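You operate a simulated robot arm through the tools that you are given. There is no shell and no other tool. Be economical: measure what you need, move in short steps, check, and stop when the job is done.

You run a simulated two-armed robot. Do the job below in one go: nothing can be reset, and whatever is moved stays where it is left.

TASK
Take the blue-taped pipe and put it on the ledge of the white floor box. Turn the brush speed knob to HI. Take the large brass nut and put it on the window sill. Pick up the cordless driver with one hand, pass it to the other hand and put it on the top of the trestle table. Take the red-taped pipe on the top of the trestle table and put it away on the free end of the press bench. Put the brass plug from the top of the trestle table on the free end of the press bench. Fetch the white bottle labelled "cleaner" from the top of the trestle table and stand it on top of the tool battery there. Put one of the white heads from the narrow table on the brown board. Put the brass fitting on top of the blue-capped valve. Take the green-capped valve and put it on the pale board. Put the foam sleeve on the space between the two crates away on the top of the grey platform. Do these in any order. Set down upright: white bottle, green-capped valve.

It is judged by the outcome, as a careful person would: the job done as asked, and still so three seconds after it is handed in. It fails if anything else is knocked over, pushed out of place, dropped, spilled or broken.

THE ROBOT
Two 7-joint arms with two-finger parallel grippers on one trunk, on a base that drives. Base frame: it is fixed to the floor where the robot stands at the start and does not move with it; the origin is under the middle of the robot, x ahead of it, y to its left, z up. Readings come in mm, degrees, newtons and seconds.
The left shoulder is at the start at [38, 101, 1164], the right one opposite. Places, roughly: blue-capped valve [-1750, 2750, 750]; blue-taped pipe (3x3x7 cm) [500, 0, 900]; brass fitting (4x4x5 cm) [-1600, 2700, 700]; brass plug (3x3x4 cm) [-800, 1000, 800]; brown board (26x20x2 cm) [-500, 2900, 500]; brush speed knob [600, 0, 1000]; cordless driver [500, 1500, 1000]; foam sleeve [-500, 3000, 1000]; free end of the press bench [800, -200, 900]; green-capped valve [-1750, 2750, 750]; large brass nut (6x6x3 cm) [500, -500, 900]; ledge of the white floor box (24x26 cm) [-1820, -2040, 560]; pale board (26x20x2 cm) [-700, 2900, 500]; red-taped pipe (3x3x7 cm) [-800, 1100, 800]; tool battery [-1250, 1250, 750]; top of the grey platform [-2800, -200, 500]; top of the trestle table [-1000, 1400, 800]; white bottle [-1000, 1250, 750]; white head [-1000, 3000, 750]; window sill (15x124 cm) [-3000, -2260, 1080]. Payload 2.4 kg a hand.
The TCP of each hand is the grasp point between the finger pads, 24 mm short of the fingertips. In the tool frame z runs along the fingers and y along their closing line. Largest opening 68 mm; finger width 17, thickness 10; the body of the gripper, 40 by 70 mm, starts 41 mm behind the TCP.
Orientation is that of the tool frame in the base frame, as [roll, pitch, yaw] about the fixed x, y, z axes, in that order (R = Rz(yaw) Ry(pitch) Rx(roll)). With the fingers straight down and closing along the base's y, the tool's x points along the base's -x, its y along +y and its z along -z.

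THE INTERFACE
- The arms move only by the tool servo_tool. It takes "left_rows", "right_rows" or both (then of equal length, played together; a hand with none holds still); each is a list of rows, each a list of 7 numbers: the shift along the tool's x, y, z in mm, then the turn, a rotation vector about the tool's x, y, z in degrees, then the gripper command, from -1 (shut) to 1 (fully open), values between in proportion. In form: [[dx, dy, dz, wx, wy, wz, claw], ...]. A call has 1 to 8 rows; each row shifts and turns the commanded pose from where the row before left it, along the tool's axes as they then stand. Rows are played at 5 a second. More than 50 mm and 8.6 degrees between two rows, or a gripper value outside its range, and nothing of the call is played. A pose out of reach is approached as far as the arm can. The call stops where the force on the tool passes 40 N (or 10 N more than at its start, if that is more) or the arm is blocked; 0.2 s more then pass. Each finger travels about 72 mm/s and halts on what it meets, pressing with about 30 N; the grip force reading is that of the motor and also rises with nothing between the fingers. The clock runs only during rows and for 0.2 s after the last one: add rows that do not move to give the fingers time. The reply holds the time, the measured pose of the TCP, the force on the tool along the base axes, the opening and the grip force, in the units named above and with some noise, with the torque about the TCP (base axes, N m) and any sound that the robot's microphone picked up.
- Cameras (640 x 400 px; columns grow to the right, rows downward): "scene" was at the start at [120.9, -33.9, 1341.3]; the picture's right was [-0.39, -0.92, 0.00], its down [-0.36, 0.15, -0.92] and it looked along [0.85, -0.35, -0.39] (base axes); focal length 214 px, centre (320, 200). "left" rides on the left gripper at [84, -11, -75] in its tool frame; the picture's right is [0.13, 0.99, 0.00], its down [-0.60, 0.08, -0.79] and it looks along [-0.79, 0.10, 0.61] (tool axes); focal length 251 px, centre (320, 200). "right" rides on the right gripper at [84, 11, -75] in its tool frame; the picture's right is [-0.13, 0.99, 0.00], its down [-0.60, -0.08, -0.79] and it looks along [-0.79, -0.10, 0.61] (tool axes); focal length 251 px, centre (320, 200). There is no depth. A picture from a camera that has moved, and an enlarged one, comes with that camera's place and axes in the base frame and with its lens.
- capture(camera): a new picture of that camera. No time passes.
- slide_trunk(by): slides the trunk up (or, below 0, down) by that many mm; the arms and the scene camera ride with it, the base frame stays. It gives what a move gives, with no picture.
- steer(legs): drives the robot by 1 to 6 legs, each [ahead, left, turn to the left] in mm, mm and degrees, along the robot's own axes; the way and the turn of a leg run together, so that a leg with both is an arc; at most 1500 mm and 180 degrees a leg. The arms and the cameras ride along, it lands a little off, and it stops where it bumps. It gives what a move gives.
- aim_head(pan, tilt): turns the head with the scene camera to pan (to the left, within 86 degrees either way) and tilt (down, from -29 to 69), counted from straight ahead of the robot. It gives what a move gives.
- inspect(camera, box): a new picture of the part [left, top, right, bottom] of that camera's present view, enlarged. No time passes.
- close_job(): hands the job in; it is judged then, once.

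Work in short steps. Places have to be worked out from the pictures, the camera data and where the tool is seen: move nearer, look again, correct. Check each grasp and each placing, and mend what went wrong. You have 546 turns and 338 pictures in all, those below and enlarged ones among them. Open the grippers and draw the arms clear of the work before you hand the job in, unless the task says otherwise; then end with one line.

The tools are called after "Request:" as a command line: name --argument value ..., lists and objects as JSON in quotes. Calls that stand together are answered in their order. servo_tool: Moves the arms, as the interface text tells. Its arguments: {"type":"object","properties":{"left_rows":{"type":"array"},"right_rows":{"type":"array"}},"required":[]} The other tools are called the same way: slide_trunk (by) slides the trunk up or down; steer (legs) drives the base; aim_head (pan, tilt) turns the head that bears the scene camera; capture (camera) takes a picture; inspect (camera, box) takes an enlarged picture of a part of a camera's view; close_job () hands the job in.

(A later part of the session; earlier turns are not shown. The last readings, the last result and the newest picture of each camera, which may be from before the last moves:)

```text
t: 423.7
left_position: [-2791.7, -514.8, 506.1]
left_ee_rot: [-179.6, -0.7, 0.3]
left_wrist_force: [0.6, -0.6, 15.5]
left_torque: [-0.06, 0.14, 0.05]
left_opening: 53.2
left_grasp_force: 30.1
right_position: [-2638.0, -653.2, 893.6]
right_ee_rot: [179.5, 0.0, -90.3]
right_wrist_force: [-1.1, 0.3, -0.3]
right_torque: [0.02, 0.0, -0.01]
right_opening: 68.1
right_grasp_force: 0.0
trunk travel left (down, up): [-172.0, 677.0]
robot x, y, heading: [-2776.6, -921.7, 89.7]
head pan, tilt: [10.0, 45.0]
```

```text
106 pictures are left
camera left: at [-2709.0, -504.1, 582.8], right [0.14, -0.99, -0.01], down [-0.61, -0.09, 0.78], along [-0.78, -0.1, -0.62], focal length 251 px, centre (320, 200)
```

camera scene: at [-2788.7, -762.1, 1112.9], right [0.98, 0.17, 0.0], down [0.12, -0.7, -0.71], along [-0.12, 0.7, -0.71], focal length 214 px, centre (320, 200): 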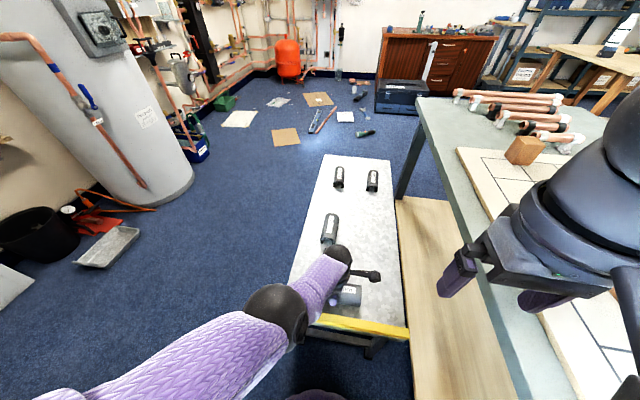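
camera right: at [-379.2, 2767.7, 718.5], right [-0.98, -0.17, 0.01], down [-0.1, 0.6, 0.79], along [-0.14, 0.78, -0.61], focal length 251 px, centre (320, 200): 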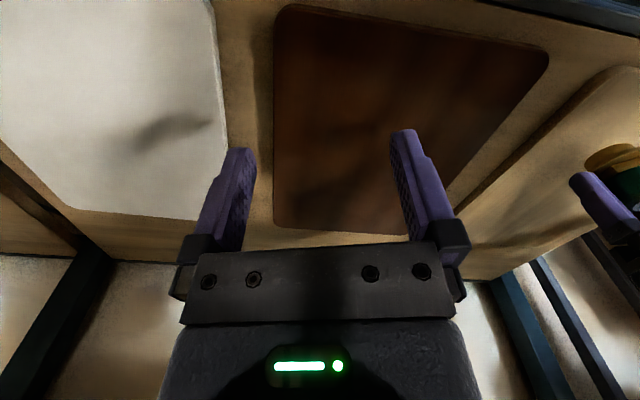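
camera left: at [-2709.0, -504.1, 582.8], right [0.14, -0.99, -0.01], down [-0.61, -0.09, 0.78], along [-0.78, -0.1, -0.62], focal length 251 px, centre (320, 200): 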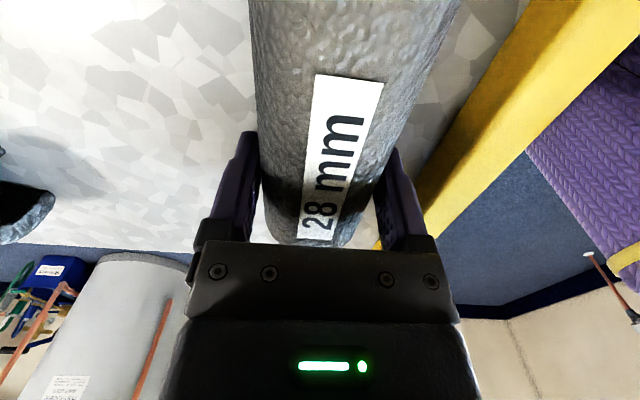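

The sleeve has touched down. I open and rise.

Request:
servo_tool --left_rows '[[0, 0, 0, 0, 0, 0, 0.7], [0, 0, 0, 0, 0, 0, 0.9], [0, 0, 0, 0, 0, 0, 1], [0, 0, 0, 0, 0, 0, 1], [0, 0, -20, 0, 0, 0, 1], [0, 0, -40, 0, 0, 0, 1], [0, 0, -40, 0, 0, 0, 1], [0, 0, -40, 0, 0, 0, 1]]'

Request:
capture --camera "left"

```text
t: 425.5
left_position: [-2794.4, -516.1, 645.0]
left_ee_rot: [-179.7, -0.7, 0.2]
left_wrist_force: [-0.2, -0.2, 0.6]
left_torque: [0.0, -0.01, 0.03]
left_opening: 68.0
left_grasp_force: 0.1
right_position: [-2637.9, -651.0, 892.4]
right_ee_rot: [179.5, 0.1, -90.4]
right_wrist_force: [0.7, 0.7, -0.2]
right_torque: [0.01, -0.01, -0.03]
right_opening: 67.9
right_grasp_force: 0.0
trunk travel left (down, up): [-172.0, 677.0]
robot x, y, heading: [-2776.0, -922.4, 89.9]
head pan, tilt: [10.0, 45.0]
```

```text
105 pictures are left
camera left: at [-2711.4, -504.7, 720.8], right [0.14, -0.99, 0.0], down [-0.61, -0.09, 0.79], along [-0.78, -0.1, -0.62], focal length 251 px, centre (320, 200)
```

left: 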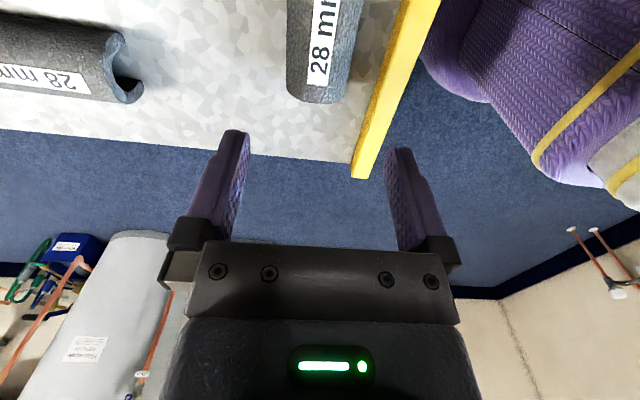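

The sleeve lies on the platform. I raise the trunk, turn the left wrist back and drive toward the trestle table's near side.

Request:
slide_trunk --by 300

Request:
servo_tool --left_rows '[[0, 0, 0, 0, 0, 8.2, 1], [0, 0, 0, 0, 0, 8.2, 1], [0, 0, 0, 0, 0, 8.2, 1], [0, 0, 0, 0, 0, 8.2, 1], [0, 0, 0, 0, 0, 8.2, 1], [0, 0, 0, 0, 0, 8.2, 1], [0, 0, 0, 0, 0, 8.2, 1], [0, 0, 0, 0, 0, 8.2, 1]]'

Request:
servo_tool --left_rows '[[0, 30, -20, 0, 0, 8.2, 1], [0, 0, 0, 0, 0, 8.2, 1], [0, 0, 0, 0, 0, 7.5, 1], [0, 40, 0, 0, 0, 0, 1]]'

Request:
steer --legs '[[-430, 0, 0], [0, -1350, 0], [0, -1330, 0], [1200, 0, 0], [1240, 0, 0], [0, 0, 90]]'

Request:
aim_head --pan 0 --tilt 35

Request:
capture --camera "scene"

```text
t: 428.5
left_position: [-2794.4, -515.2, 946.2]
left_ee_rot: [-179.7, -0.7, 0.4]
left_wrist_force: [0.9, 0.0, 0.5]
left_torque: [0.01, 0.0, 0.02]
left_opening: 67.8
left_grasp_force: 0.0
right_position: [-2638.1, -650.2, 1193.1]
right_ee_rot: [179.5, -0.1, -90.4]
right_wrist_force: [0.6, 0.7, 1.0]
right_torque: [-0.04, 0.01, -0.01]
right_opening: 67.9
right_grasp_force: 0.0
trunk travel left (down, up): [-472.0, 377.0]
robot x, y, heading: [-2775.8, -922.0, 90.0]
head pan, tilt: [10.0, 45.0]
```

```text
t: 430.3
left_position: [-2794.8, -517.1, 946.3]
left_ee_rot: [-179.2, -0.1, -65.3]
left_wrist_force: [-0.4, 0.5, -0.1]
left_torque: [-0.01, -0.02, 0.03]
left_opening: 68.1
left_grasp_force: 0.0
right_position: [-2638.3, -650.6, 1194.0]
right_ee_rot: [179.5, 0.0, -90.4]
right_wrist_force: [-0.3, -1.2, -0.5]
right_torque: [-0.06, -0.04, 0.01]
right_opening: 68.0
right_grasp_force: 0.0
trunk travel left (down, up): [-472.0, 377.0]
robot x, y, heading: [-2777.4, -919.8, 90.2]
head pan, tilt: [10.0, 45.0]
```

```text
t: 431.3
left_position: [-2860.2, -532.4, 965.2]
left_ee_rot: [-179.2, 0.3, -89.2]
left_wrist_force: [0.5, 0.8, 0.7]
left_torque: [0.01, -0.02, 0.01]
left_opening: 68.1
left_grasp_force: 0.0
right_position: [-2639.9, -649.9, 1194.0]
right_ee_rot: [179.6, 0.0, -90.4]
right_wrist_force: [0.1, -0.1, 0.6]
right_torque: [-0.01, 0.02, 0.0]
right_opening: 67.9
right_grasp_force: 0.0
trunk travel left (down, up): [-472.0, 377.0]
robot x, y, heading: [-2776.8, -919.2, 89.9]
head pan, tilt: [10.0, 45.0]
```

```text
t: 461.9
left_position: [-513.9, 1037.6, 964.8]
left_ee_rot: [-179.4, 0.3, 0.5]
left_wrist_force: [0.4, -0.7, 0.1]
left_torque: [0.01, -0.01, 0.0]
left_opening: 67.9
left_grasp_force: 0.0
right_position: [-392.5, 1259.1, 1194.0]
right_ee_rot: [179.5, 0.0, -0.7]
right_wrist_force: [-0.2, 0.0, -0.7]
right_torque: [0.0, -0.01, 0.0]
right_opening: 67.7
right_grasp_force: 0.0
trunk travel left (down, up): [-472.0, 377.0]
robot x, y, heading: [-121.5, 1122.9, 179.8]
head pan, tilt: [10.0, 45.0]
```

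```text
t: 462.6
left_position: [-513.7, 1037.4, 965.1]
left_ee_rot: [-179.3, 0.3, 0.5]
left_wrist_force: [0.0, -0.3, 0.5]
left_torque: [-0.02, -0.02, 0.04]
left_opening: 68.3
left_grasp_force: 0.0
right_position: [-392.2, 1259.0, 1192.2]
right_ee_rot: [179.5, 0.0, -0.8]
right_wrist_force: [0.1, 0.6, -0.3]
right_torque: [0.01, 0.0, -0.02]
right_opening: 68.0
right_grasp_force: 0.1
trunk travel left (down, up): [-472.0, 377.0]
robot x, y, heading: [-126.5, 1118.4, 179.5]
head pan, tilt: [0.0, 35.0]
```

```text
104 pictures are left
camera scene: at [-234.4, 1122.9, 1417.0], right [0.01, 1.0, 0.0], down [0.57, 0.0, -0.82], along [-0.82, 0.01, -0.57], focal length 214 px, centre (320, 200)
```

scene: 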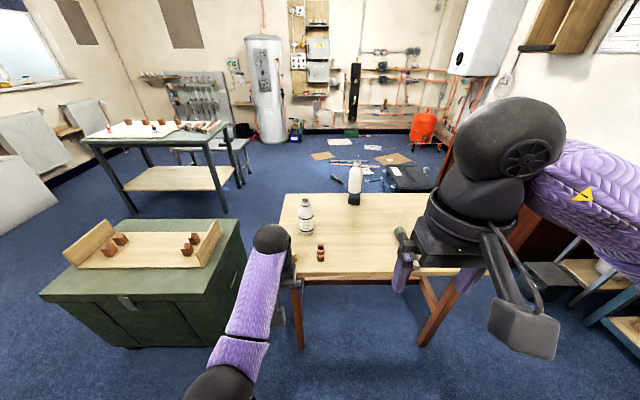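

I see the red pipe and bottle; the plug is hidden behind my left hand. I drive 250 mm ahead and view with the wrist cameras.

Request:
steer --legs '[[250, 0, 0.4]]'

Request:
capture --camera "left"

Request:
aim_head --pan 0 --tilt 55

Request:
capture --camera "scene"

```text
t: 464.4
left_position: [-762.2, 1036.4, 964.7]
left_ee_rot: [-179.3, 0.3, 0.8]
left_wrist_force: [0.3, -0.3, 0.4]
left_torque: [-0.01, 0.02, 0.0]
left_opening: 67.9
left_grasp_force: 0.1
right_position: [-643.5, 1258.6, 1192.8]
right_ee_rot: [179.6, -0.1, -0.5]
right_wrist_force: [0.5, 0.7, -0.4]
right_torque: [-0.02, -0.02, 0.04]
right_opening: 67.9
right_grasp_force: 0.0
trunk travel left (down, up): [-472.0, 377.0]
robot x, y, heading: [-372.2, 1119.5, 179.9]
head pan, tilt: [0.0, 35.0]
```

```text
103 pictures are left
camera left: at [-679.0, 1048.8, 1039.6], right [0.14, -0.99, -0.01], down [-0.6, -0.1, 0.79], along [-0.79, -0.11, -0.61], focal length 251 px, centre (320, 200)
```

left: 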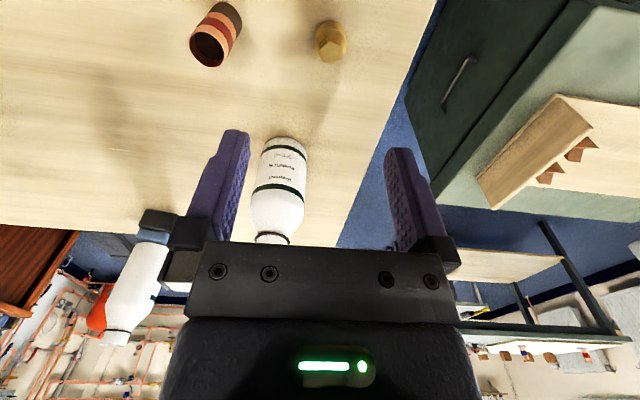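

```text
t: 465.3
left_position: [-763.5, 1037.0, 965.4]
left_ee_rot: [-179.3, 0.3, 0.8]
left_wrist_force: [0.3, 0.2, 0.3]
left_torque: [0.02, -0.02, 0.0]
left_opening: 68.0
left_grasp_force: 0.1
right_position: [-641.9, 1258.8, 1194.0]
right_ee_rot: [179.4, 0.0, -0.5]
right_wrist_force: [0.1, -0.2, -0.6]
right_torque: [0.0, 0.0, 0.02]
right_opening: 68.2
right_grasp_force: 0.0
trunk travel left (down, up): [-472.0, 377.0]
robot x, y, heading: [-372.6, 1120.8, 179.6]
head pan, tilt: [0.0, 55.0]
```

```text
102 pictures are left
camera scene: at [-467.7, 1123.3, 1388.9], right [0.0, 1.0, 0.0], down [0.82, 0.0, -0.57], along [-0.57, 0.0, -0.82], focal length 214 px, centre (320, 200)
```

scene: 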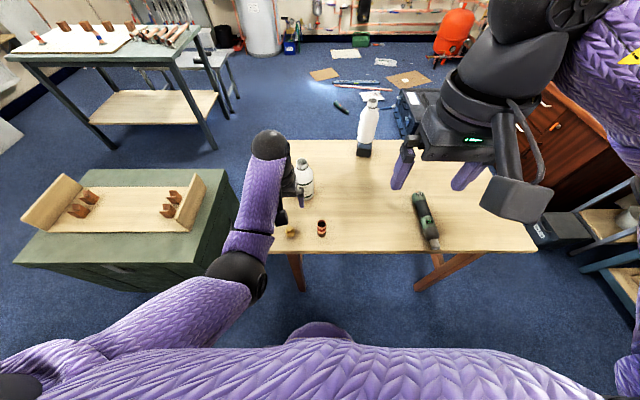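

Plug at [-763,1031], top ≈804; red pipe at [-772,1125], top ≈834. I lower the trunk 120 mm and then the left hand over the plug.

Request:
slide_trunk --by -110

Request:
servo_tool --left_rows '[[0, 5, 15, 0, 0, 0, 0.6], [0, 0, 15, 0, 0, 0, 0.6], [0, 0, 0, 0, 0, 0, 0.6]]'

Request:
capture --camera "left"

```text
t: 466.7
left_position: [-761.9, 1036.8, 854.5]
left_ee_rot: [-179.4, 0.2, 0.8]
left_wrist_force: [0.4, -0.4, 0.3]
left_torque: [0.0, 0.0, -0.05]
left_opening: 67.9
left_grasp_force: 0.0
right_position: [-642.1, 1258.0, 1083.1]
right_ee_rot: [179.5, -0.1, -0.5]
right_wrist_force: [-0.7, -0.7, 0.0]
right_torque: [-0.03, 0.02, 0.01]
right_opening: 67.8
right_grasp_force: 0.0
trunk travel left (down, up): [-362.0, 487.0]
robot x, y, heading: [-374.4, 1120.8, 180.1]
head pan, tilt: [0.0, 55.0]
```

```text
t: 467.5
left_position: [-761.9, 1032.7, 823.5]
left_ee_rot: [-179.3, 0.3, 0.8]
left_wrist_force: [0.2, 0.3, 0.4]
left_torque: [-0.03, 0.02, -0.03]
left_opening: 54.3
left_grasp_force: 0.1
right_position: [-641.4, 1258.1, 1082.8]
right_ee_rot: [179.5, 0.0, -0.5]
right_wrist_force: [0.2, -0.1, -0.4]
right_torque: [0.02, -0.01, 0.0]
right_opening: 68.0
right_grasp_force: 0.0
trunk travel left (down, up): [-362.0, 487.0]
robot x, y, heading: [-374.3, 1120.6, 179.9]
head pan, tilt: [0.0, 55.0]
```

```text
101 pictures are left
camera left: at [-678.3, 1044.7, 898.4], right [0.14, -0.99, -0.01], down [-0.6, -0.1, 0.8], along [-0.79, -0.11, -0.61], focal length 251 px, centre (320, 200)
```

left: 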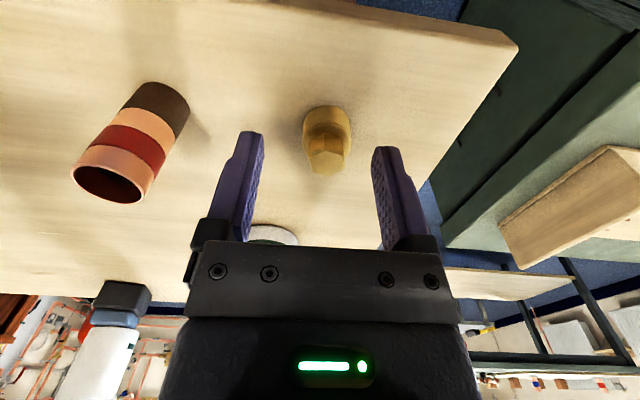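

The plug is centred between the fingers. I lower to z≈793, close and lift.

Request:
servo_tool --left_rows '[[0, 2.5, 12, 0, 0, 0, 0.6], [0, 0, 10, 0, 0, 0, 0.6], [0, 0, 7, 0, 0, 0, 0.6], [0, 0, 0, 0, 0, 0, -0.2], [0, 0, 0, 0, 0, 0, -1], [0, 0, 0, 0, 0, 0, -1]]'

Request:
servo_tool --left_rows '[[0, 0, -5, 0, 0, 0, -1], [0, 0, -15, 0, 0, 0, -1], [0, 0, -30, 0, 0, 0, -1], [0, 0, -40, 0, 0, 0, -1], [0, 0, -40, 0, 0, 0, -1], [0, 0, 0, 0, 0, 0, -1]]'

Request:
capture --camera "left"

```text
t: 468.9
left_position: [-762.9, 1030.0, 794.9]
left_ee_rot: [-179.3, 0.2, 0.8]
left_wrist_force: [-0.4, 0.6, -0.1]
left_torque: [0.02, -0.01, 0.01]
left_opening: 0.1
left_grasp_force: 23.5
right_position: [-641.3, 1259.1, 1083.1]
right_ee_rot: [179.5, 0.0, -0.5]
right_wrist_force: [-0.2, 0.1, -0.6]
right_torque: [-0.01, 0.01, -0.01]
right_opening: 68.0
right_grasp_force: 0.0
trunk travel left (down, up): [-362.0, 487.0]
robot x, y, heading: [-373.3, 1121.6, 180.0]
head pan, tilt: [0.0, 55.0]
```

```text
t: 469.9
left_position: [-767.0, 1030.0, 873.5]
left_ee_rot: [-179.1, 1.7, 1.4]
left_wrist_force: [-2.4, 0.8, -1.3]
left_torque: [-0.07, 0.01, 0.13]
left_opening: 0.0
left_grasp_force: 24.0
right_position: [-642.0, 1259.5, 1083.8]
right_ee_rot: [179.5, 0.0, -0.5]
right_wrist_force: [0.1, 0.1, 0.3]
right_torque: [0.01, -0.02, 0.0]
right_opening: 67.9
right_grasp_force: 0.1
trunk travel left (down, up): [-362.0, 487.0]
robot x, y, heading: [-369.0, 1121.7, 180.0]
head pan, tilt: [0.0, 55.0]
stopped in row 4 (left hand): the force on the tool passed its limit at 103 N (the readings are from after the stop); the commanded pose is now the measured one
```

```text
100 pictures are left
camera left: at [-680.3, 1043.2, 946.7], right [0.16, -0.99, -0.02], down [-0.58, -0.11, 0.81], along [-0.8, -0.11, -0.59], focal length 251 px, centre (320, 200)
```

left: 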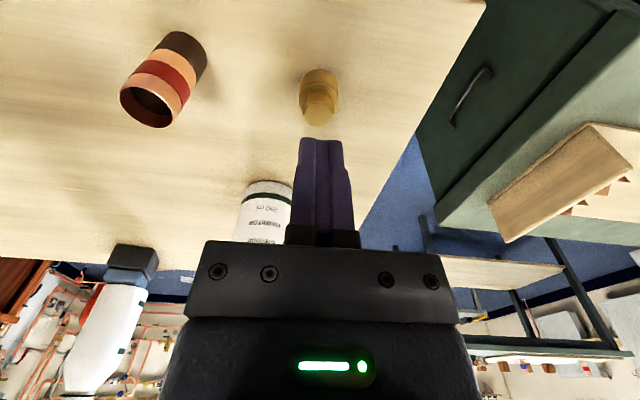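

The fingers closed on nothing and the hand bumped something while rising. I check the scene closely before moving.

Request:
inspect --camera "scene" --box '[230, 130, 390, 260]'

Request:
inspect --camera "left" --box '[220, 50, 420, 260]'

Request:
capture --camera "right"

```text
3.08 times, centred on (310, 195) of scene
camera zoom: at [-482.2, 1122.9, 1278.1], right [0.0, 1.0, 0.0], down [0.82, 0.0, -0.57], along [-0.57, 0.0, -0.82], focal length 660 px, centre (351, 215)
```

zoom: 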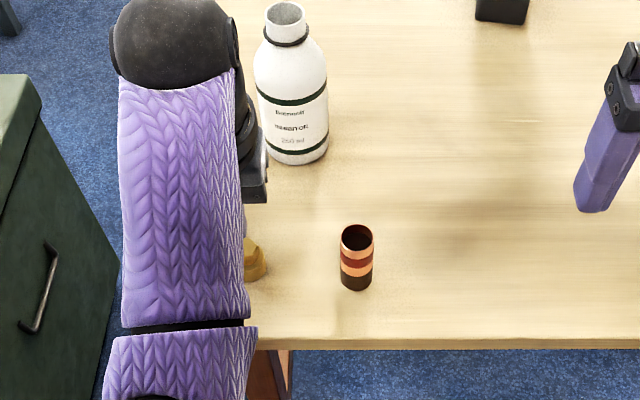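

```text
1.90 times, centred on (320, 155) of left
camera zoom: at [-680.3, 1043.2, 946.7], right [0.16, -0.99, -0.02], down [-0.58, -0.11, 0.81], along [-0.8, -0.11, -0.59], focal length 479 px, centre (320, 286)
```

zoom: 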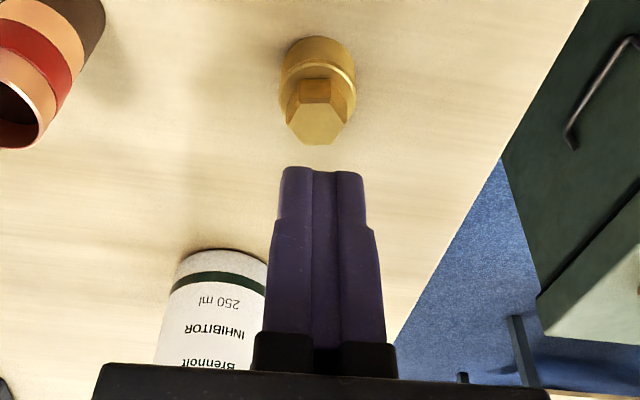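

```text
97 pictures are left
camera right: at [-557.3, 1246.5, 1158.7], right [-0.14, -0.99, 0.01], down [-0.6, 0.09, 0.79], along [-0.79, 0.1, -0.61], focal length 251 px, centre (320, 200)
```

right: 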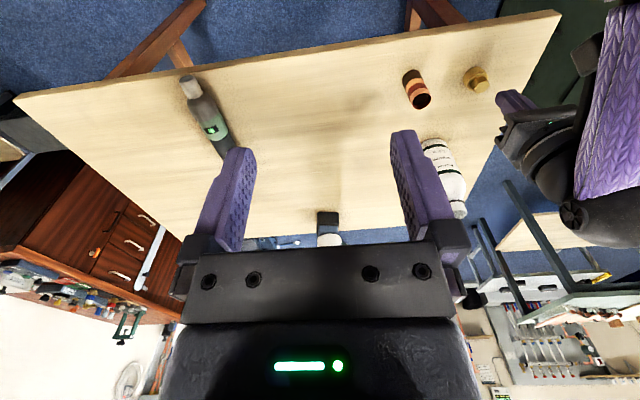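

Nothing fell. Cross-checking with the right camera, the plug is really at [-784,1032] with its top only at z≈780 (table ≈758), so my fingers closed in front of it. I level the hand, open, drive 25 mm nearer and re-align.

Request:
servo_tool --left_rows '[[0, 0, -15, 0, 1.7, 0, 0.6], [0, 0, 0, 0, 0, 0, 0.6], [0, 0, 0, 0, 0, 0, 0.6]]'

Request:
steer --legs '[[20, 0, 0]]'

Request:
capture --camera "left"

```text
t: 470.2
left_position: [-767.8, 1030.2, 878.8]
left_ee_rot: [-178.9, 1.9, 1.9]
left_wrist_force: [-4.8, -4.6, -4.7]
left_torque: [0.35, 0.19, -0.46]
left_opening: 39.7
left_grasp_force: 0.0
left hand out of reach, approached as far as the arm can: row 1
right_position: [-641.7, 1258.8, 1081.9]
right_ee_rot: [179.4, -0.1, -0.5]
right_wrist_force: [0.5, -0.2, 0.3]
right_torque: [0.0, 0.03, -0.04]
right_opening: 68.2
right_grasp_force: 0.0
trunk travel left (down, up): [-362.0, 487.0]
robot x, y, heading: [-372.5, 1118.9, 179.9]
head pan, tilt: [0.0, 55.0]
stopped in row 1 (left hand): the force on the tool passed its limit at 74 N (the readings are from after the stop); the commanded pose is now the measured one
```

```text
t: 471.0
left_position: [-788.9, 1030.2, 878.2]
left_ee_rot: [-178.9, 1.9, 2.1]
left_wrist_force: [-7.1, -2.5, -5.6]
left_torque: [0.11, 0.0, -0.15]
left_opening: 54.3
left_grasp_force: 0.1
right_position: [-663.7, 1258.8, 1083.0]
right_ee_rot: [179.6, -0.2, -0.5]
right_wrist_force: [0.1, 0.9, -0.1]
right_torque: [0.01, 0.03, 0.01]
right_opening: 68.2
right_grasp_force: 0.2
trunk travel left (down, up): [-362.0, 487.0]
robot x, y, heading: [-389.9, 1120.7, 179.8]
head pan, tilt: [0.0, 55.0]
```

```text
96 pictures are left
camera left: at [-702.8, 1043.8, 951.3], right [0.16, -0.99, -0.02], down [-0.57, -0.11, 0.81], along [-0.8, -0.12, -0.58], focal length 251 px, centre (320, 200)
```

left: 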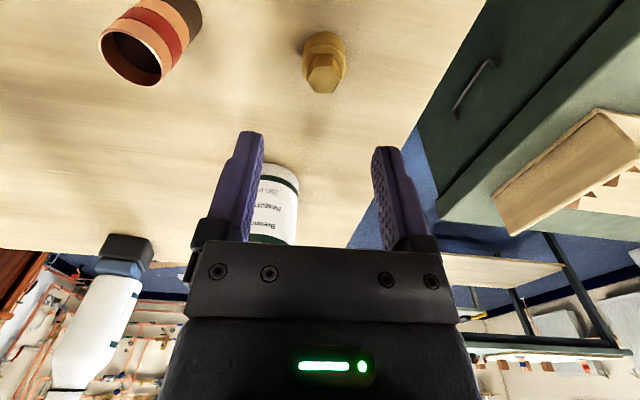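

There is still a small steady force on the left hand. I look at the scene to find what it touches.

Request:
inspect --camera "scene" --box '[230, 90, 350, 240]'

Request:
inspect --camera "right" --box '[400, 40, 640, 280]'

```text
2.67 times, centred on (290, 165) of scene
camera zoom: at [-502.8, 1123.3, 1278.0], right [0.0, 1.0, 0.0], down [0.82, 0.0, -0.57], along [-0.57, 0.0, -0.82], focal length 572 px, centre (400, 293)
```

zoom: 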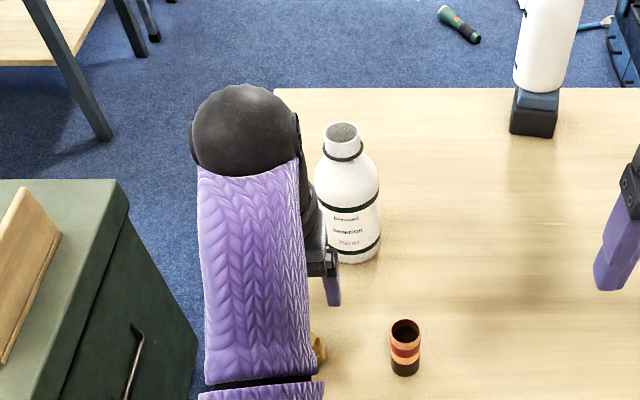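

```text
1.67 times, centred on (520, 160) of right
camera zoom: at [-578.0, 1246.8, 1158.6], right [-0.14, -0.99, 0.01], down [-0.6, 0.09, 0.79], along [-0.78, 0.1, -0.61], focal length 419 px, centre (-13, 267)
```

zoom: 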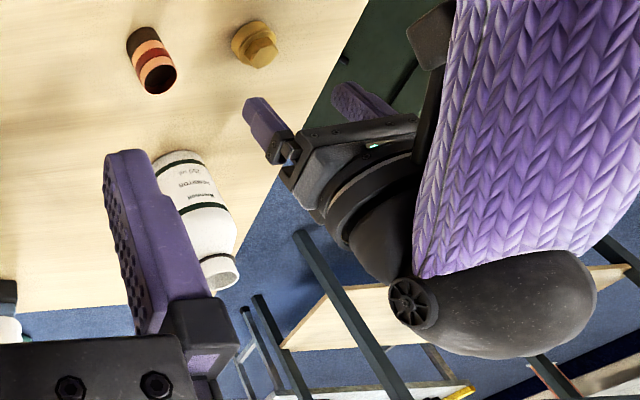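

The hand's own camera bracket was touching the forearm as the arm folded upward; nothing on the table is touched. Lowering frees it, and I'll lift with the trunk instead. The plug lies right below, so I descend.

Request:
servo_tool --left_rows '[[0, 0, 20, 0, 1.9, 0, 0.6], [0, 0, 25, 0, 0, 0, 0.6], [0, 0, 15, 0, 0, 0, 0.6], [0, 0, 0, 0, 0, 0, 0.6]]'

Request:
capture --camera "left"

```text
t: 472.0
left_position: [-788.8, 1031.6, 819.9]
left_ee_rot: [-178.9, 0.0, 2.0]
left_wrist_force: [-0.2, 0.7, -0.1]
left_torque: [0.01, 0.01, 0.02]
left_opening: 54.2
left_grasp_force: 0.0
right_position: [-663.3, 1258.4, 1082.4]
right_ee_rot: [179.5, 0.1, -0.5]
right_wrist_force: [0.6, 0.4, 0.3]
right_torque: [0.0, 0.0, 0.03]
right_opening: 68.0
right_grasp_force: 0.0
trunk travel left (down, up): [-362.0, 487.0]
robot x, y, heading: [-393.1, 1120.8, 179.9]
head pan, tilt: [0.0, 55.0]
```

```text
93 pictures are left
camera left: at [-705.7, 1044.5, 894.3], right [0.16, -0.99, -0.02], down [-0.6, -0.11, 0.79], along [-0.78, -0.12, -0.61], focal length 251 px, centre (320, 200)
```

left: 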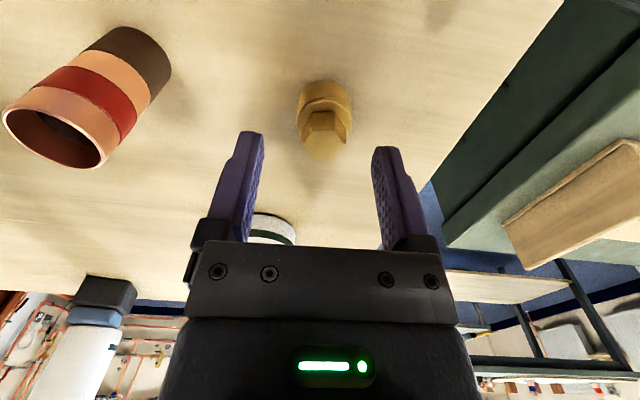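

Plug confirmed at [-789,1029.5], top ≈782. I lower to z≈787, close, then lift with the trunk.

Request:
servo_tool --left_rows '[[0, 2, 15, 0, 0, 0, 0.6], [0, 0, 10, 0, 0, 0, 0.6], [0, 0, 7, 0, 0, 0, 0.6], [0, 0, 0, 0, 0, 0, -0.2], [0, 0, 0, 0, 0, 0, -1], [0, 0, 0, 0, 0, 0, -1]]'

Request:
capture --camera "left"

```text
t: 473.4
left_position: [-788.4, 1030.4, 786.7]
left_ee_rot: [-179.0, 0.0, 1.9]
left_wrist_force: [-0.9, 0.3, 1.4]
left_torque: [-0.01, 0.01, -0.05]
left_opening: 28.9
left_grasp_force: 30.2
right_position: [-662.4, 1257.8, 1082.7]
right_ee_rot: [179.6, 0.0, -0.5]
right_wrist_force: [0.0, 0.2, 0.5]
right_torque: [0.01, -0.03, -0.02]
right_opening: 67.9
right_grasp_force: 0.1
trunk travel left (down, up): [-362.0, 487.0]
robot x, y, heading: [-392.3, 1120.6, 179.7]
head pan, tilt: [0.0, 55.0]
```

```text
92 pictures are left
camera left: at [-705.2, 1043.3, 862.4], right [0.16, -0.99, -0.02], down [-0.6, -0.11, 0.79], along [-0.78, -0.12, -0.61], focal length 251 px, centre (320, 200)
```

left: 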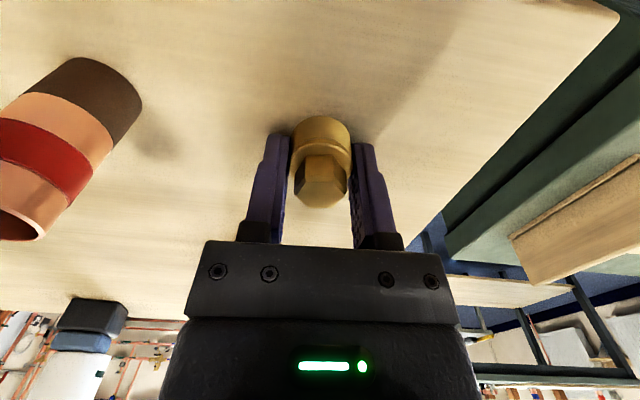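

The plug is gripped. I lift with the trunk, then move the left hand aside to make room for the right.

Request:
slide_trunk --by 70

Request:
servo_tool --left_rows '[[10, 35, 0, 0, 0, 0, -1], [10, 35, 0, 0, 0, 0, -1], [10, 30, 0, 0, 0, 0, -1], [0, 0, 0, 0, 0, 0, -1]]'

Request:
capture --camera "left"

```text
t: 474.5
left_position: [-789.7, 1030.9, 856.2]
left_ee_rot: [-178.9, 0.0, 2.0]
left_wrist_force: [-0.6, 0.1, -0.3]
left_torque: [-0.03, -0.03, 0.01]
left_opening: 28.7
left_grasp_force: 29.8
right_position: [-662.7, 1259.1, 1152.6]
right_ee_rot: [179.5, -0.2, -0.5]
right_wrist_force: [0.1, -0.6, 0.0]
right_torque: [0.03, -0.02, -0.03]
right_opening: 68.1
right_grasp_force: 0.1
trunk travel left (down, up): [-432.0, 417.0]
robot x, y, heading: [-392.2, 1121.2, 179.7]
head pan, tilt: [0.0, 55.0]
```

```text
t: 475.5
left_position: [-754.5, 929.6, 854.3]
left_ee_rot: [-179.0, 0.0, 1.8]
left_wrist_force: [0.0, -0.5, -0.2]
left_torque: [-0.03, 0.0, 0.0]
left_opening: 29.0
left_grasp_force: 30.2
right_position: [-663.1, 1258.9, 1152.6]
right_ee_rot: [179.5, 0.0, -0.5]
right_wrist_force: [0.1, -0.2, -0.1]
right_torque: [-0.03, -0.06, 0.01]
right_opening: 68.2
right_grasp_force: 0.1
trunk travel left (down, up): [-432.0, 417.0]
robot x, y, heading: [-392.2, 1122.1, 179.8]
head pan, tilt: [0.0, 55.0]
```

```text
91 pictures are left
camera left: at [-671.5, 942.5, 930.3], right [0.16, -0.99, -0.02], down [-0.6, -0.11, 0.79], along [-0.78, -0.12, -0.61], focal length 251 px, centre (320, 200)
```

left: 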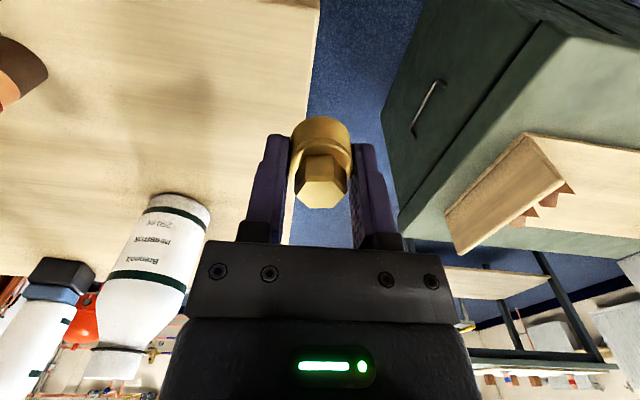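

The left hand with the plug is clear. The right hand now goes over the red pipe.

Request:
servo_tool --right_rows '[[-28, 33, 0, 0, 0, 0, 0.6], [-28, 33, 0, 0, 0, 0, 0.6], [-28, 33, 0, 0, 0, 0, 0.6], [-28, 32, 0, 0, 0, 0, 0.6], [0, 0, 40, 0, 0, 0, 0.6], [0, 0, 45, 0, 0, 0, 0.6], [0, 0, 45, 0, 0, 0, 0.6], [0, 0, 45, 0, 0, 0, 0.6]]'

Request:
servo_tool --right_rows '[[0, 0, 45, 0, 0, 0, 0.6], [0, 0, 25, 0, 0, 0, 0.6], [0, 0, 0, 0, 0, 0, 0.6]]'

Request:
capture --camera "right"

```text
t: 477.3
left_position: [-755.1, 929.3, 854.8]
left_ee_rot: [-178.8, 0.0, 2.0]
left_wrist_force: [0.4, -0.1, 1.1]
left_torque: [0.0, 0.0, 0.0]
left_opening: 28.9
left_grasp_force: 30.0
right_position: [-775.0, 1126.8, 976.0]
right_ee_rot: [179.5, 0.0, -0.5]
right_wrist_force: [0.2, 0.6, 0.7]
right_torque: [0.0, 0.02, -0.01]
right_opening: 54.5
right_grasp_force: 0.2
trunk travel left (down, up): [-432.0, 417.0]
robot x, y, heading: [-392.7, 1120.6, 179.7]
head pan, tilt: [0.0, 55.0]
```

```text
t: 478.1
left_position: [-754.4, 929.7, 855.0]
left_ee_rot: [-178.9, 0.0, 2.0]
left_wrist_force: [-0.2, 0.4, 0.2]
left_torque: [-0.02, -0.03, -0.05]
left_opening: 28.9
left_grasp_force: 29.6
right_position: [-774.2, 1125.4, 908.7]
right_ee_rot: [179.6, 0.0, -0.5]
right_wrist_force: [-0.3, -0.2, -1.3]
right_torque: [-0.03, -0.02, 0.01]
right_opening: 54.5
right_grasp_force: 0.0
trunk travel left (down, up): [-432.0, 417.0]
robot x, y, heading: [-393.9, 1121.9, 179.8]
head pan, tilt: [0.0, 55.0]
```

```text
90 pictures are left
camera right: at [-689.3, 1113.3, 984.0], right [-0.14, -0.99, 0.01], down [-0.6, 0.09, 0.79], along [-0.79, 0.1, -0.61], focal length 251 px, centre (320, 200)
```

right: 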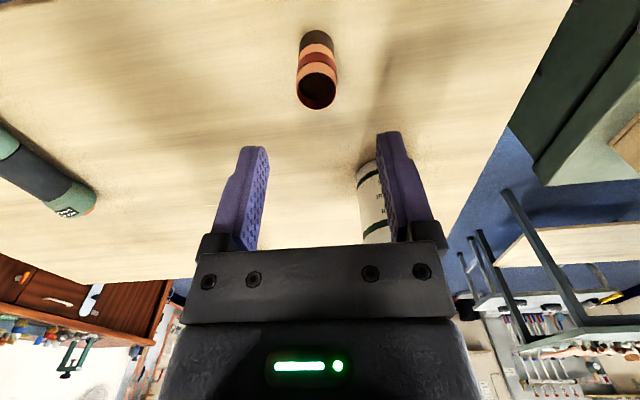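

The pipe is right below at [-777,1125]. I lower to z≈808 and close.

Request:
servo_tool --right_rows '[[-3, 0, 40, 0, 0, 0, 0.6], [0, 0, 30, 0, 0, 0, 0.6], [0, 0, 20, 0, 0, 0, 0.6], [0, 0, 9, 0, 0, 0, 0.6], [0, 0, 0, 0, 0, 0, 0], [0, 0, 0, 0, 0, 0, -1], [0, 0, 0, 0, 0, 0, -1]]'

Request:
capture --camera "right"

```text
t: 479.7
left_position: [-755.7, 929.8, 853.4]
left_ee_rot: [-178.9, 0.1, 2.0]
left_wrist_force: [0.8, 0.0, 0.1]
left_torque: [0.01, 0.0, 0.04]
left_opening: 28.6
left_grasp_force: 30.0
right_position: [-778.2, 1124.9, 810.7]
right_ee_rot: [179.5, 0.0, -0.4]
right_wrist_force: [0.2, -0.4, -0.1]
right_torque: [-0.01, 0.03, 0.0]
right_opening: 26.8
right_grasp_force: 29.5
trunk travel left (down, up): [-432.0, 417.0]
robot x, y, heading: [-395.4, 1121.3, 180.0]
head pan, tilt: [0.0, 55.0]
```

```text
89 pictures are left
camera right: at [-693.1, 1113.2, 885.3], right [-0.14, -0.99, 0.01], down [-0.6, 0.09, 0.79], along [-0.79, 0.1, -0.61], focal length 251 px, centre (320, 200)
```

right: 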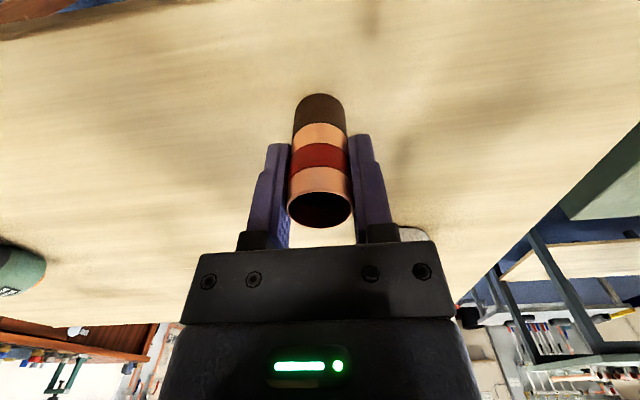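

The red pipe is held, but the bench's free end lies deep (x≈750–800), beyond reach with a vertical hand. I'll release the pipe here and regrasp it with the hand turned round (camera away from me) and pitched forward; first I check that the wrist can do this.

Request:
servo_tool --right_rows '[[0, 0, 0, 0, 0, 0, 0], [0, 0, 0, 0, 0, 0, 0.6], [0, 0, 0, 0, 0, 0, 0.6], [0, 0, -30, 0, 0, 0, 0.6], [0, 0, -40, 0, 0, 0, 0.6], [10, 0, -40, 0, 0, 0, 0.6], [20, -10, -40, 0, 0, 0, 0.6]]'

Request:
slide_trunk --by 100

Request:
servo_tool --right_rows '[[0, 0, 0, 0, 0, 8.5, 0.6], [0, 0, 0, 0, 0, 8.5, 0.6], [0, 0, 0, 0, 0, 8.5, 0.6], [0, 0, 0, 0, 0, 8.5, 0.6], [0, 0, 0, 0, 0, 8.5, 0.6], [0, 0, 0, 0, 0, 8.5, 0.6], [0, 0, 0, 0, 0, 8.5, 0.6], [0, 0, 0, 0, 0, 8.5, 0.6]]'

Request:
servo_tool --right_rows '[[0, 0, 0, 0, 0, 8.5, 0.6], [0, 0, 0, 0, 0, 8.5, 0.6], [0, 0, 0, 0, 0, 8.5, 0.6], [0, 0, 0, 0, 0, 8.5, 0.6], [0, 0, 0, 0, 0, 8.5, 0.6], [0, 0, 0, 0, 0, 8.5, 0.6], [0, 0, 0, 0, 0, 8.5, 0.6], [0, 0, 0, 0, 0, 8.5, 0.6]]'

Request:
capture --camera "scene"

```text
t: 481.3
left_position: [-755.7, 929.4, 853.5]
left_ee_rot: [-179.0, 0.0, 2.0]
left_wrist_force: [-0.2, -0.7, -0.3]
left_torque: [0.01, 0.01, 0.02]
left_opening: 28.6
left_grasp_force: 29.8
right_position: [-750.7, 1138.4, 962.3]
right_ee_rot: [179.4, -0.2, -0.6]
right_wrist_force: [-0.1, 0.0, 0.8]
right_torque: [-0.03, 0.0, 0.01]
right_opening: 54.4
right_grasp_force: 0.1
trunk travel left (down, up): [-432.0, 417.0]
robot x, y, heading: [-394.4, 1124.8, 179.8]
head pan, tilt: [0.0, 55.0]
```

```text
t: 482.6
left_position: [-756.0, 931.8, 955.0]
left_ee_rot: [-178.9, 0.1, 2.1]
left_wrist_force: [-0.4, 0.4, -0.1]
left_torque: [0.01, -0.01, 0.02]
left_opening: 28.8
left_grasp_force: 30.2
right_position: [-748.8, 1135.7, 1060.4]
right_ee_rot: [179.5, -0.2, -0.6]
right_wrist_force: [0.0, -0.4, 0.5]
right_torque: [0.02, -0.01, -0.02]
right_opening: 54.6
right_grasp_force: 0.1
trunk travel left (down, up): [-532.0, 317.0]
robot x, y, heading: [-393.2, 1119.7, 179.8]
head pan, tilt: [0.0, 55.0]
```

```text
t: 484.4
left_position: [-755.6, 931.2, 954.4]
left_ee_rot: [-178.9, 0.0, 1.9]
left_wrist_force: [0.0, 0.3, -0.6]
left_torque: [0.03, 0.0, -0.01]
left_opening: 28.5
left_grasp_force: 29.5
right_position: [-748.3, 1136.5, 1058.7]
right_ee_rot: [179.8, -0.5, -68.8]
right_wrist_force: [0.5, 0.5, -0.5]
right_torque: [0.02, -0.01, -0.01]
right_opening: 54.4
right_grasp_force: 0.1
trunk travel left (down, up): [-532.0, 317.0]
robot x, y, heading: [-395.7, 1121.8, 179.9]
head pan, tilt: [0.0, 55.0]
```

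```text
t: 486.2
left_position: [-756.2, 931.7, 954.0]
left_ee_rot: [-179.0, 0.0, 2.0]
left_wrist_force: [0.0, 0.5, -1.5]
left_torque: [-0.01, 0.02, 0.0]
left_opening: 28.7
left_grasp_force: 29.7
right_position: [-749.0, 1135.7, 1060.4]
right_ee_rot: [-179.6, -0.3, -136.6]
right_wrist_force: [-0.4, 0.0, -0.2]
right_torque: [-0.04, 0.0, -0.03]
right_opening: 54.6
right_grasp_force: 0.0
trunk travel left (down, up): [-532.0, 317.0]
robot x, y, heading: [-392.4, 1123.2, 180.0]
head pan, tilt: [0.0, 55.0]
```

```text
88 pictures are left
camera scene: at [-482.9, 1123.1, 1449.0], right [0.0, 1.0, 0.0], down [0.82, 0.0, -0.57], along [-0.57, 0.0, -0.82], focal length 214 px, centre (320, 200)
```

scene: 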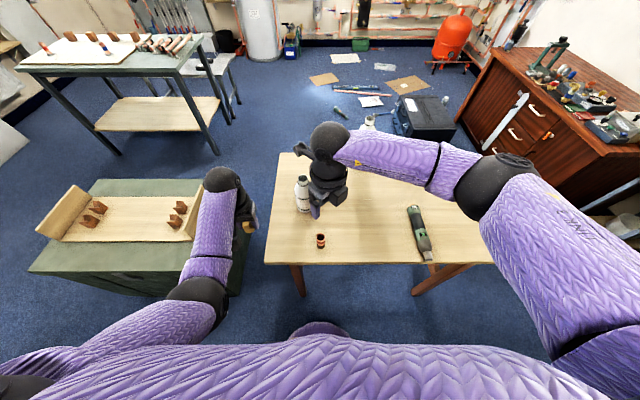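

The wrist turns without trouble. I finish the half turn and pitch forward 40°.

Request:
servo_tool --right_rows '[[0, 0, 0, 0, 0, 8.5, 0.6], [0, 0, 0, 0, 0, 8.5, 0.6], [0, 0, 0, 0, 0, 8.5, 0.6], [0, 0, 0, 0, 0, 8.5, 0.6], [0, 0, 0, 0, 0, 8.5, 0.6], [0, 0, 0, 0, 0, 0, 0.6]]'

Request:
servo_tool --right_rows '[[0, 0, 0, 0, 8, 0, 0.6], [0, 0, 0, 0, 8, 0, 0.6], [0, 0, 0, 0, 8, 0, 0.6], [0, 0, 0, 0, 8, 0, 0.6], [0, 0, 0, 0, 8, 0, 0.6], [0, 0, 0, 0, 0, 0, 0.6]]'

Request:
capture --camera "scene"

Request:
capture --camera "right"

```text
t: 487.6
left_position: [-756.2, 930.2, 954.5]
left_ee_rot: [-178.9, 0.0, 2.0]
left_wrist_force: [0.9, -0.6, -1.1]
left_torque: [-0.02, -0.02, 0.0]
left_opening: 28.6
left_grasp_force: 30.1
right_position: [-748.1, 1136.2, 1060.8]
right_ee_rot: [-179.4, 0.0, -179.1]
right_wrist_force: [-0.4, 0.3, 0.0]
right_torque: [-0.01, -0.03, 0.01]
right_opening: 54.2
right_grasp_force: 0.0
trunk travel left (down, up): [-532.0, 317.0]
robot x, y, heading: [-392.9, 1122.9, 179.8]
head pan, tilt: [0.0, 55.0]
```

```text
t: 489.0
left_position: [-756.1, 930.4, 954.2]
left_ee_rot: [-178.9, 0.0, 2.1]
left_wrist_force: [0.4, -0.6, -1.1]
left_torque: [-0.02, 0.01, 0.06]
left_opening: 28.6
left_grasp_force: 29.7
right_position: [-748.8, 1136.3, 1059.8]
right_ee_rot: [-179.4, -40.1, -179.5]
right_wrist_force: [0.6, -0.4, -0.1]
right_torque: [0.02, -0.04, 0.0]
right_opening: 54.7
right_grasp_force: 0.1
trunk travel left (down, up): [-532.0, 317.0]
robot x, y, heading: [-392.1, 1120.1, 180.1]
head pan, tilt: [0.0, 55.0]
```

```text
87 pictures are left
camera scene: at [-482.9, 1123.1, 1449.0], right [0.0, 1.0, 0.0], down [0.82, 0.0, -0.57], along [-0.57, 0.0, -0.82], focal length 214 px, centre (320, 200)
```

scene: 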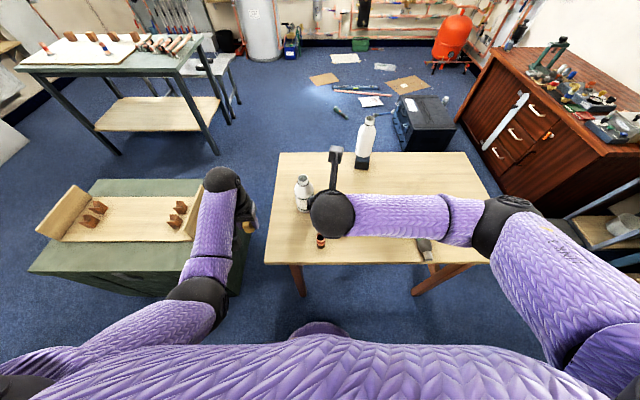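

```text
86 pictures are left
camera right: at [-763.3, 1147.4, 1171.7], right [0.08, 0.99, -0.09], down [0.97, -0.06, 0.22], along [0.21, -0.11, -0.97], focal length 251 px, centre (320, 200)
```

right: 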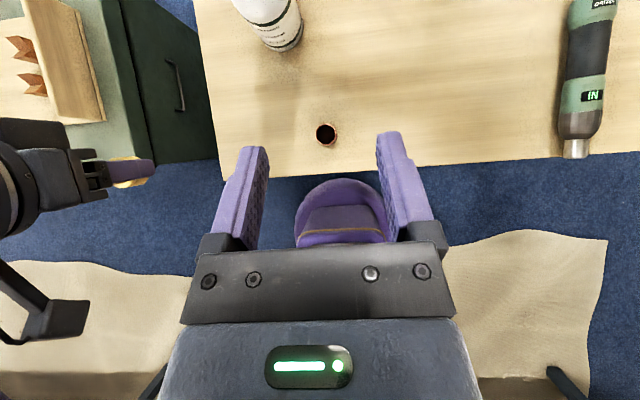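

The hand is now pitched 40° forward with a clear underside and the camera looking straight down on the pipe at [-778,1124]. I come down toward it.

Request:
servo_tool --right_rows '[[-18.7, -2.4, 31.3, 0, 0, 0, 0.6], [-18.7, -2.4, 31.3, 0, 0, 0, 0.6], [-18.7, -2.4, 31.3, 0, 0, 0, 0.6], [-18.7, -2.4, 31.3, 0, 0, 0, 0.6], [-18.7, -2.4, 31.3, 0, 0, 0, 0.6], [0, 0, 0, 0, 0, 0, 0.6]]'

Request:
capture --camera "right"

```text
t: 490.4
left_position: [-756.6, 930.7, 954.4]
left_ee_rot: [-178.9, 0.0, 2.0]
left_wrist_force: [-0.8, 0.2, -0.7]
left_torque: [0.03, -0.02, 0.01]
left_opening: 28.6
left_grasp_force: 30.4
right_position: [-777.6, 1122.2, 879.2]
right_ee_rot: [-179.2, -40.1, -179.4]
right_wrist_force: [0.9, -0.1, -0.3]
right_torque: [-0.01, 0.05, 0.0]
right_opening: 54.6
right_grasp_force: 0.0
trunk travel left (down, up): [-532.0, 317.0]
robot x, y, heading: [-395.2, 1123.2, 179.7]
head pan, tilt: [0.0, 55.0]
```

```text
85 pictures are left
camera right: at [-793.2, 1133.6, 990.3], right [0.08, 0.99, -0.09], down [0.97, -0.06, 0.22], along [0.21, -0.11, -0.97], focal length 251 px, centre (320, 200)
```

right: 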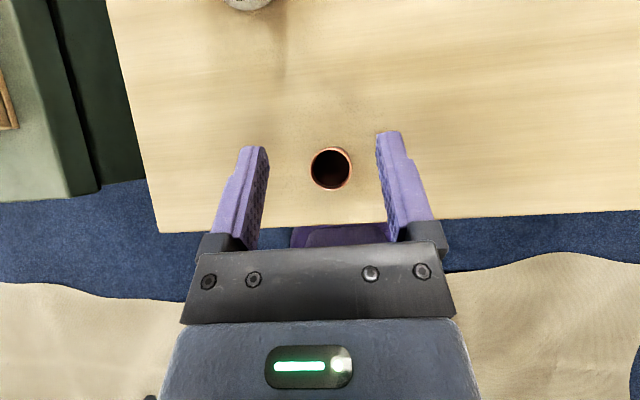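

Well aligned. I lower straight down to z≈800 and close.

Request:
servo_tool --right_rows '[[-17, 1, 20, 0, 0, 0, 0.6], [-17, 1, 20, 0, 0, 0, 0.6], [-17, 0, 20.5, 0, 0, 0, 0.6], [0, 0, 0, 0, 0, 0, 0.6], [0, 0, 0, 0, 0, 0, -0.1], [0, 0, 0, 0, 0, 0, -1], [0, 0, 0, 0, 0, 0, -1]]'

Request:
slide_trunk --by 60

Request:
capture --camera "right"

```text
t: 492.0
left_position: [-755.9, 930.8, 954.8]
left_ee_rot: [-178.9, 0.0, 2.1]
left_wrist_force: [0.1, -0.5, -0.2]
left_torque: [-0.03, -0.02, 0.03]
left_opening: 28.9
left_grasp_force: 30.0
right_position: [-767.6, 1128.4, 828.8]
right_ee_rot: [-179.2, -40.0, -179.4]
right_wrist_force: [0.7, 0.2, -0.3]
right_torque: [0.01, 0.02, -0.03]
right_opening: 26.5
right_grasp_force: 30.4
right hand out of reach, approached as far as the arm can: row 2, 3
trunk travel left (down, up): [-532.0, 317.0]
robot x, y, heading: [-394.8, 1122.9, 180.0]
head pan, tilt: [0.0, 55.0]
```

```text
t: 493.0
left_position: [-756.0, 931.0, 1015.3]
left_ee_rot: [-178.9, 0.1, 1.9]
left_wrist_force: [0.7, -0.2, -0.7]
left_torque: [0.03, 0.0, -0.05]
left_opening: 28.8
left_grasp_force: 29.9
right_position: [-767.4, 1129.7, 888.1]
right_ee_rot: [-179.2, -40.0, -179.7]
right_wrist_force: [0.1, 0.2, -0.5]
right_torque: [0.01, 0.02, 0.02]
right_opening: 26.7
right_grasp_force: 30.5
trunk travel left (down, up): [-592.0, 257.0]
robot x, y, heading: [-391.8, 1118.2, 179.8]
head pan, tilt: [0.0, 55.0]
```

```text
84 pictures are left
camera right: at [-782.2, 1140.5, 1000.2], right [0.08, 0.99, -0.09], down [0.97, -0.06, 0.22], along [0.21, -0.11, -0.97], focal length 251 px, centre (320, 200)
```

right: 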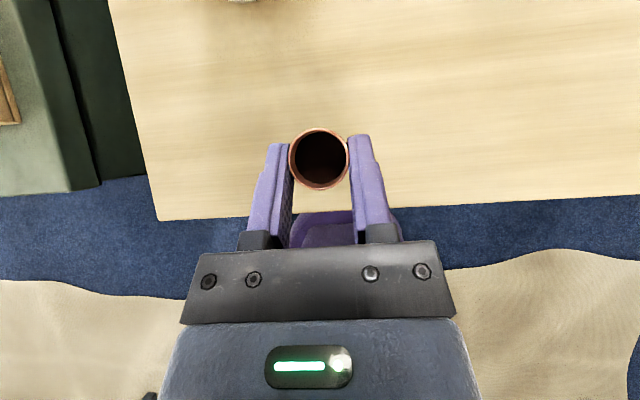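

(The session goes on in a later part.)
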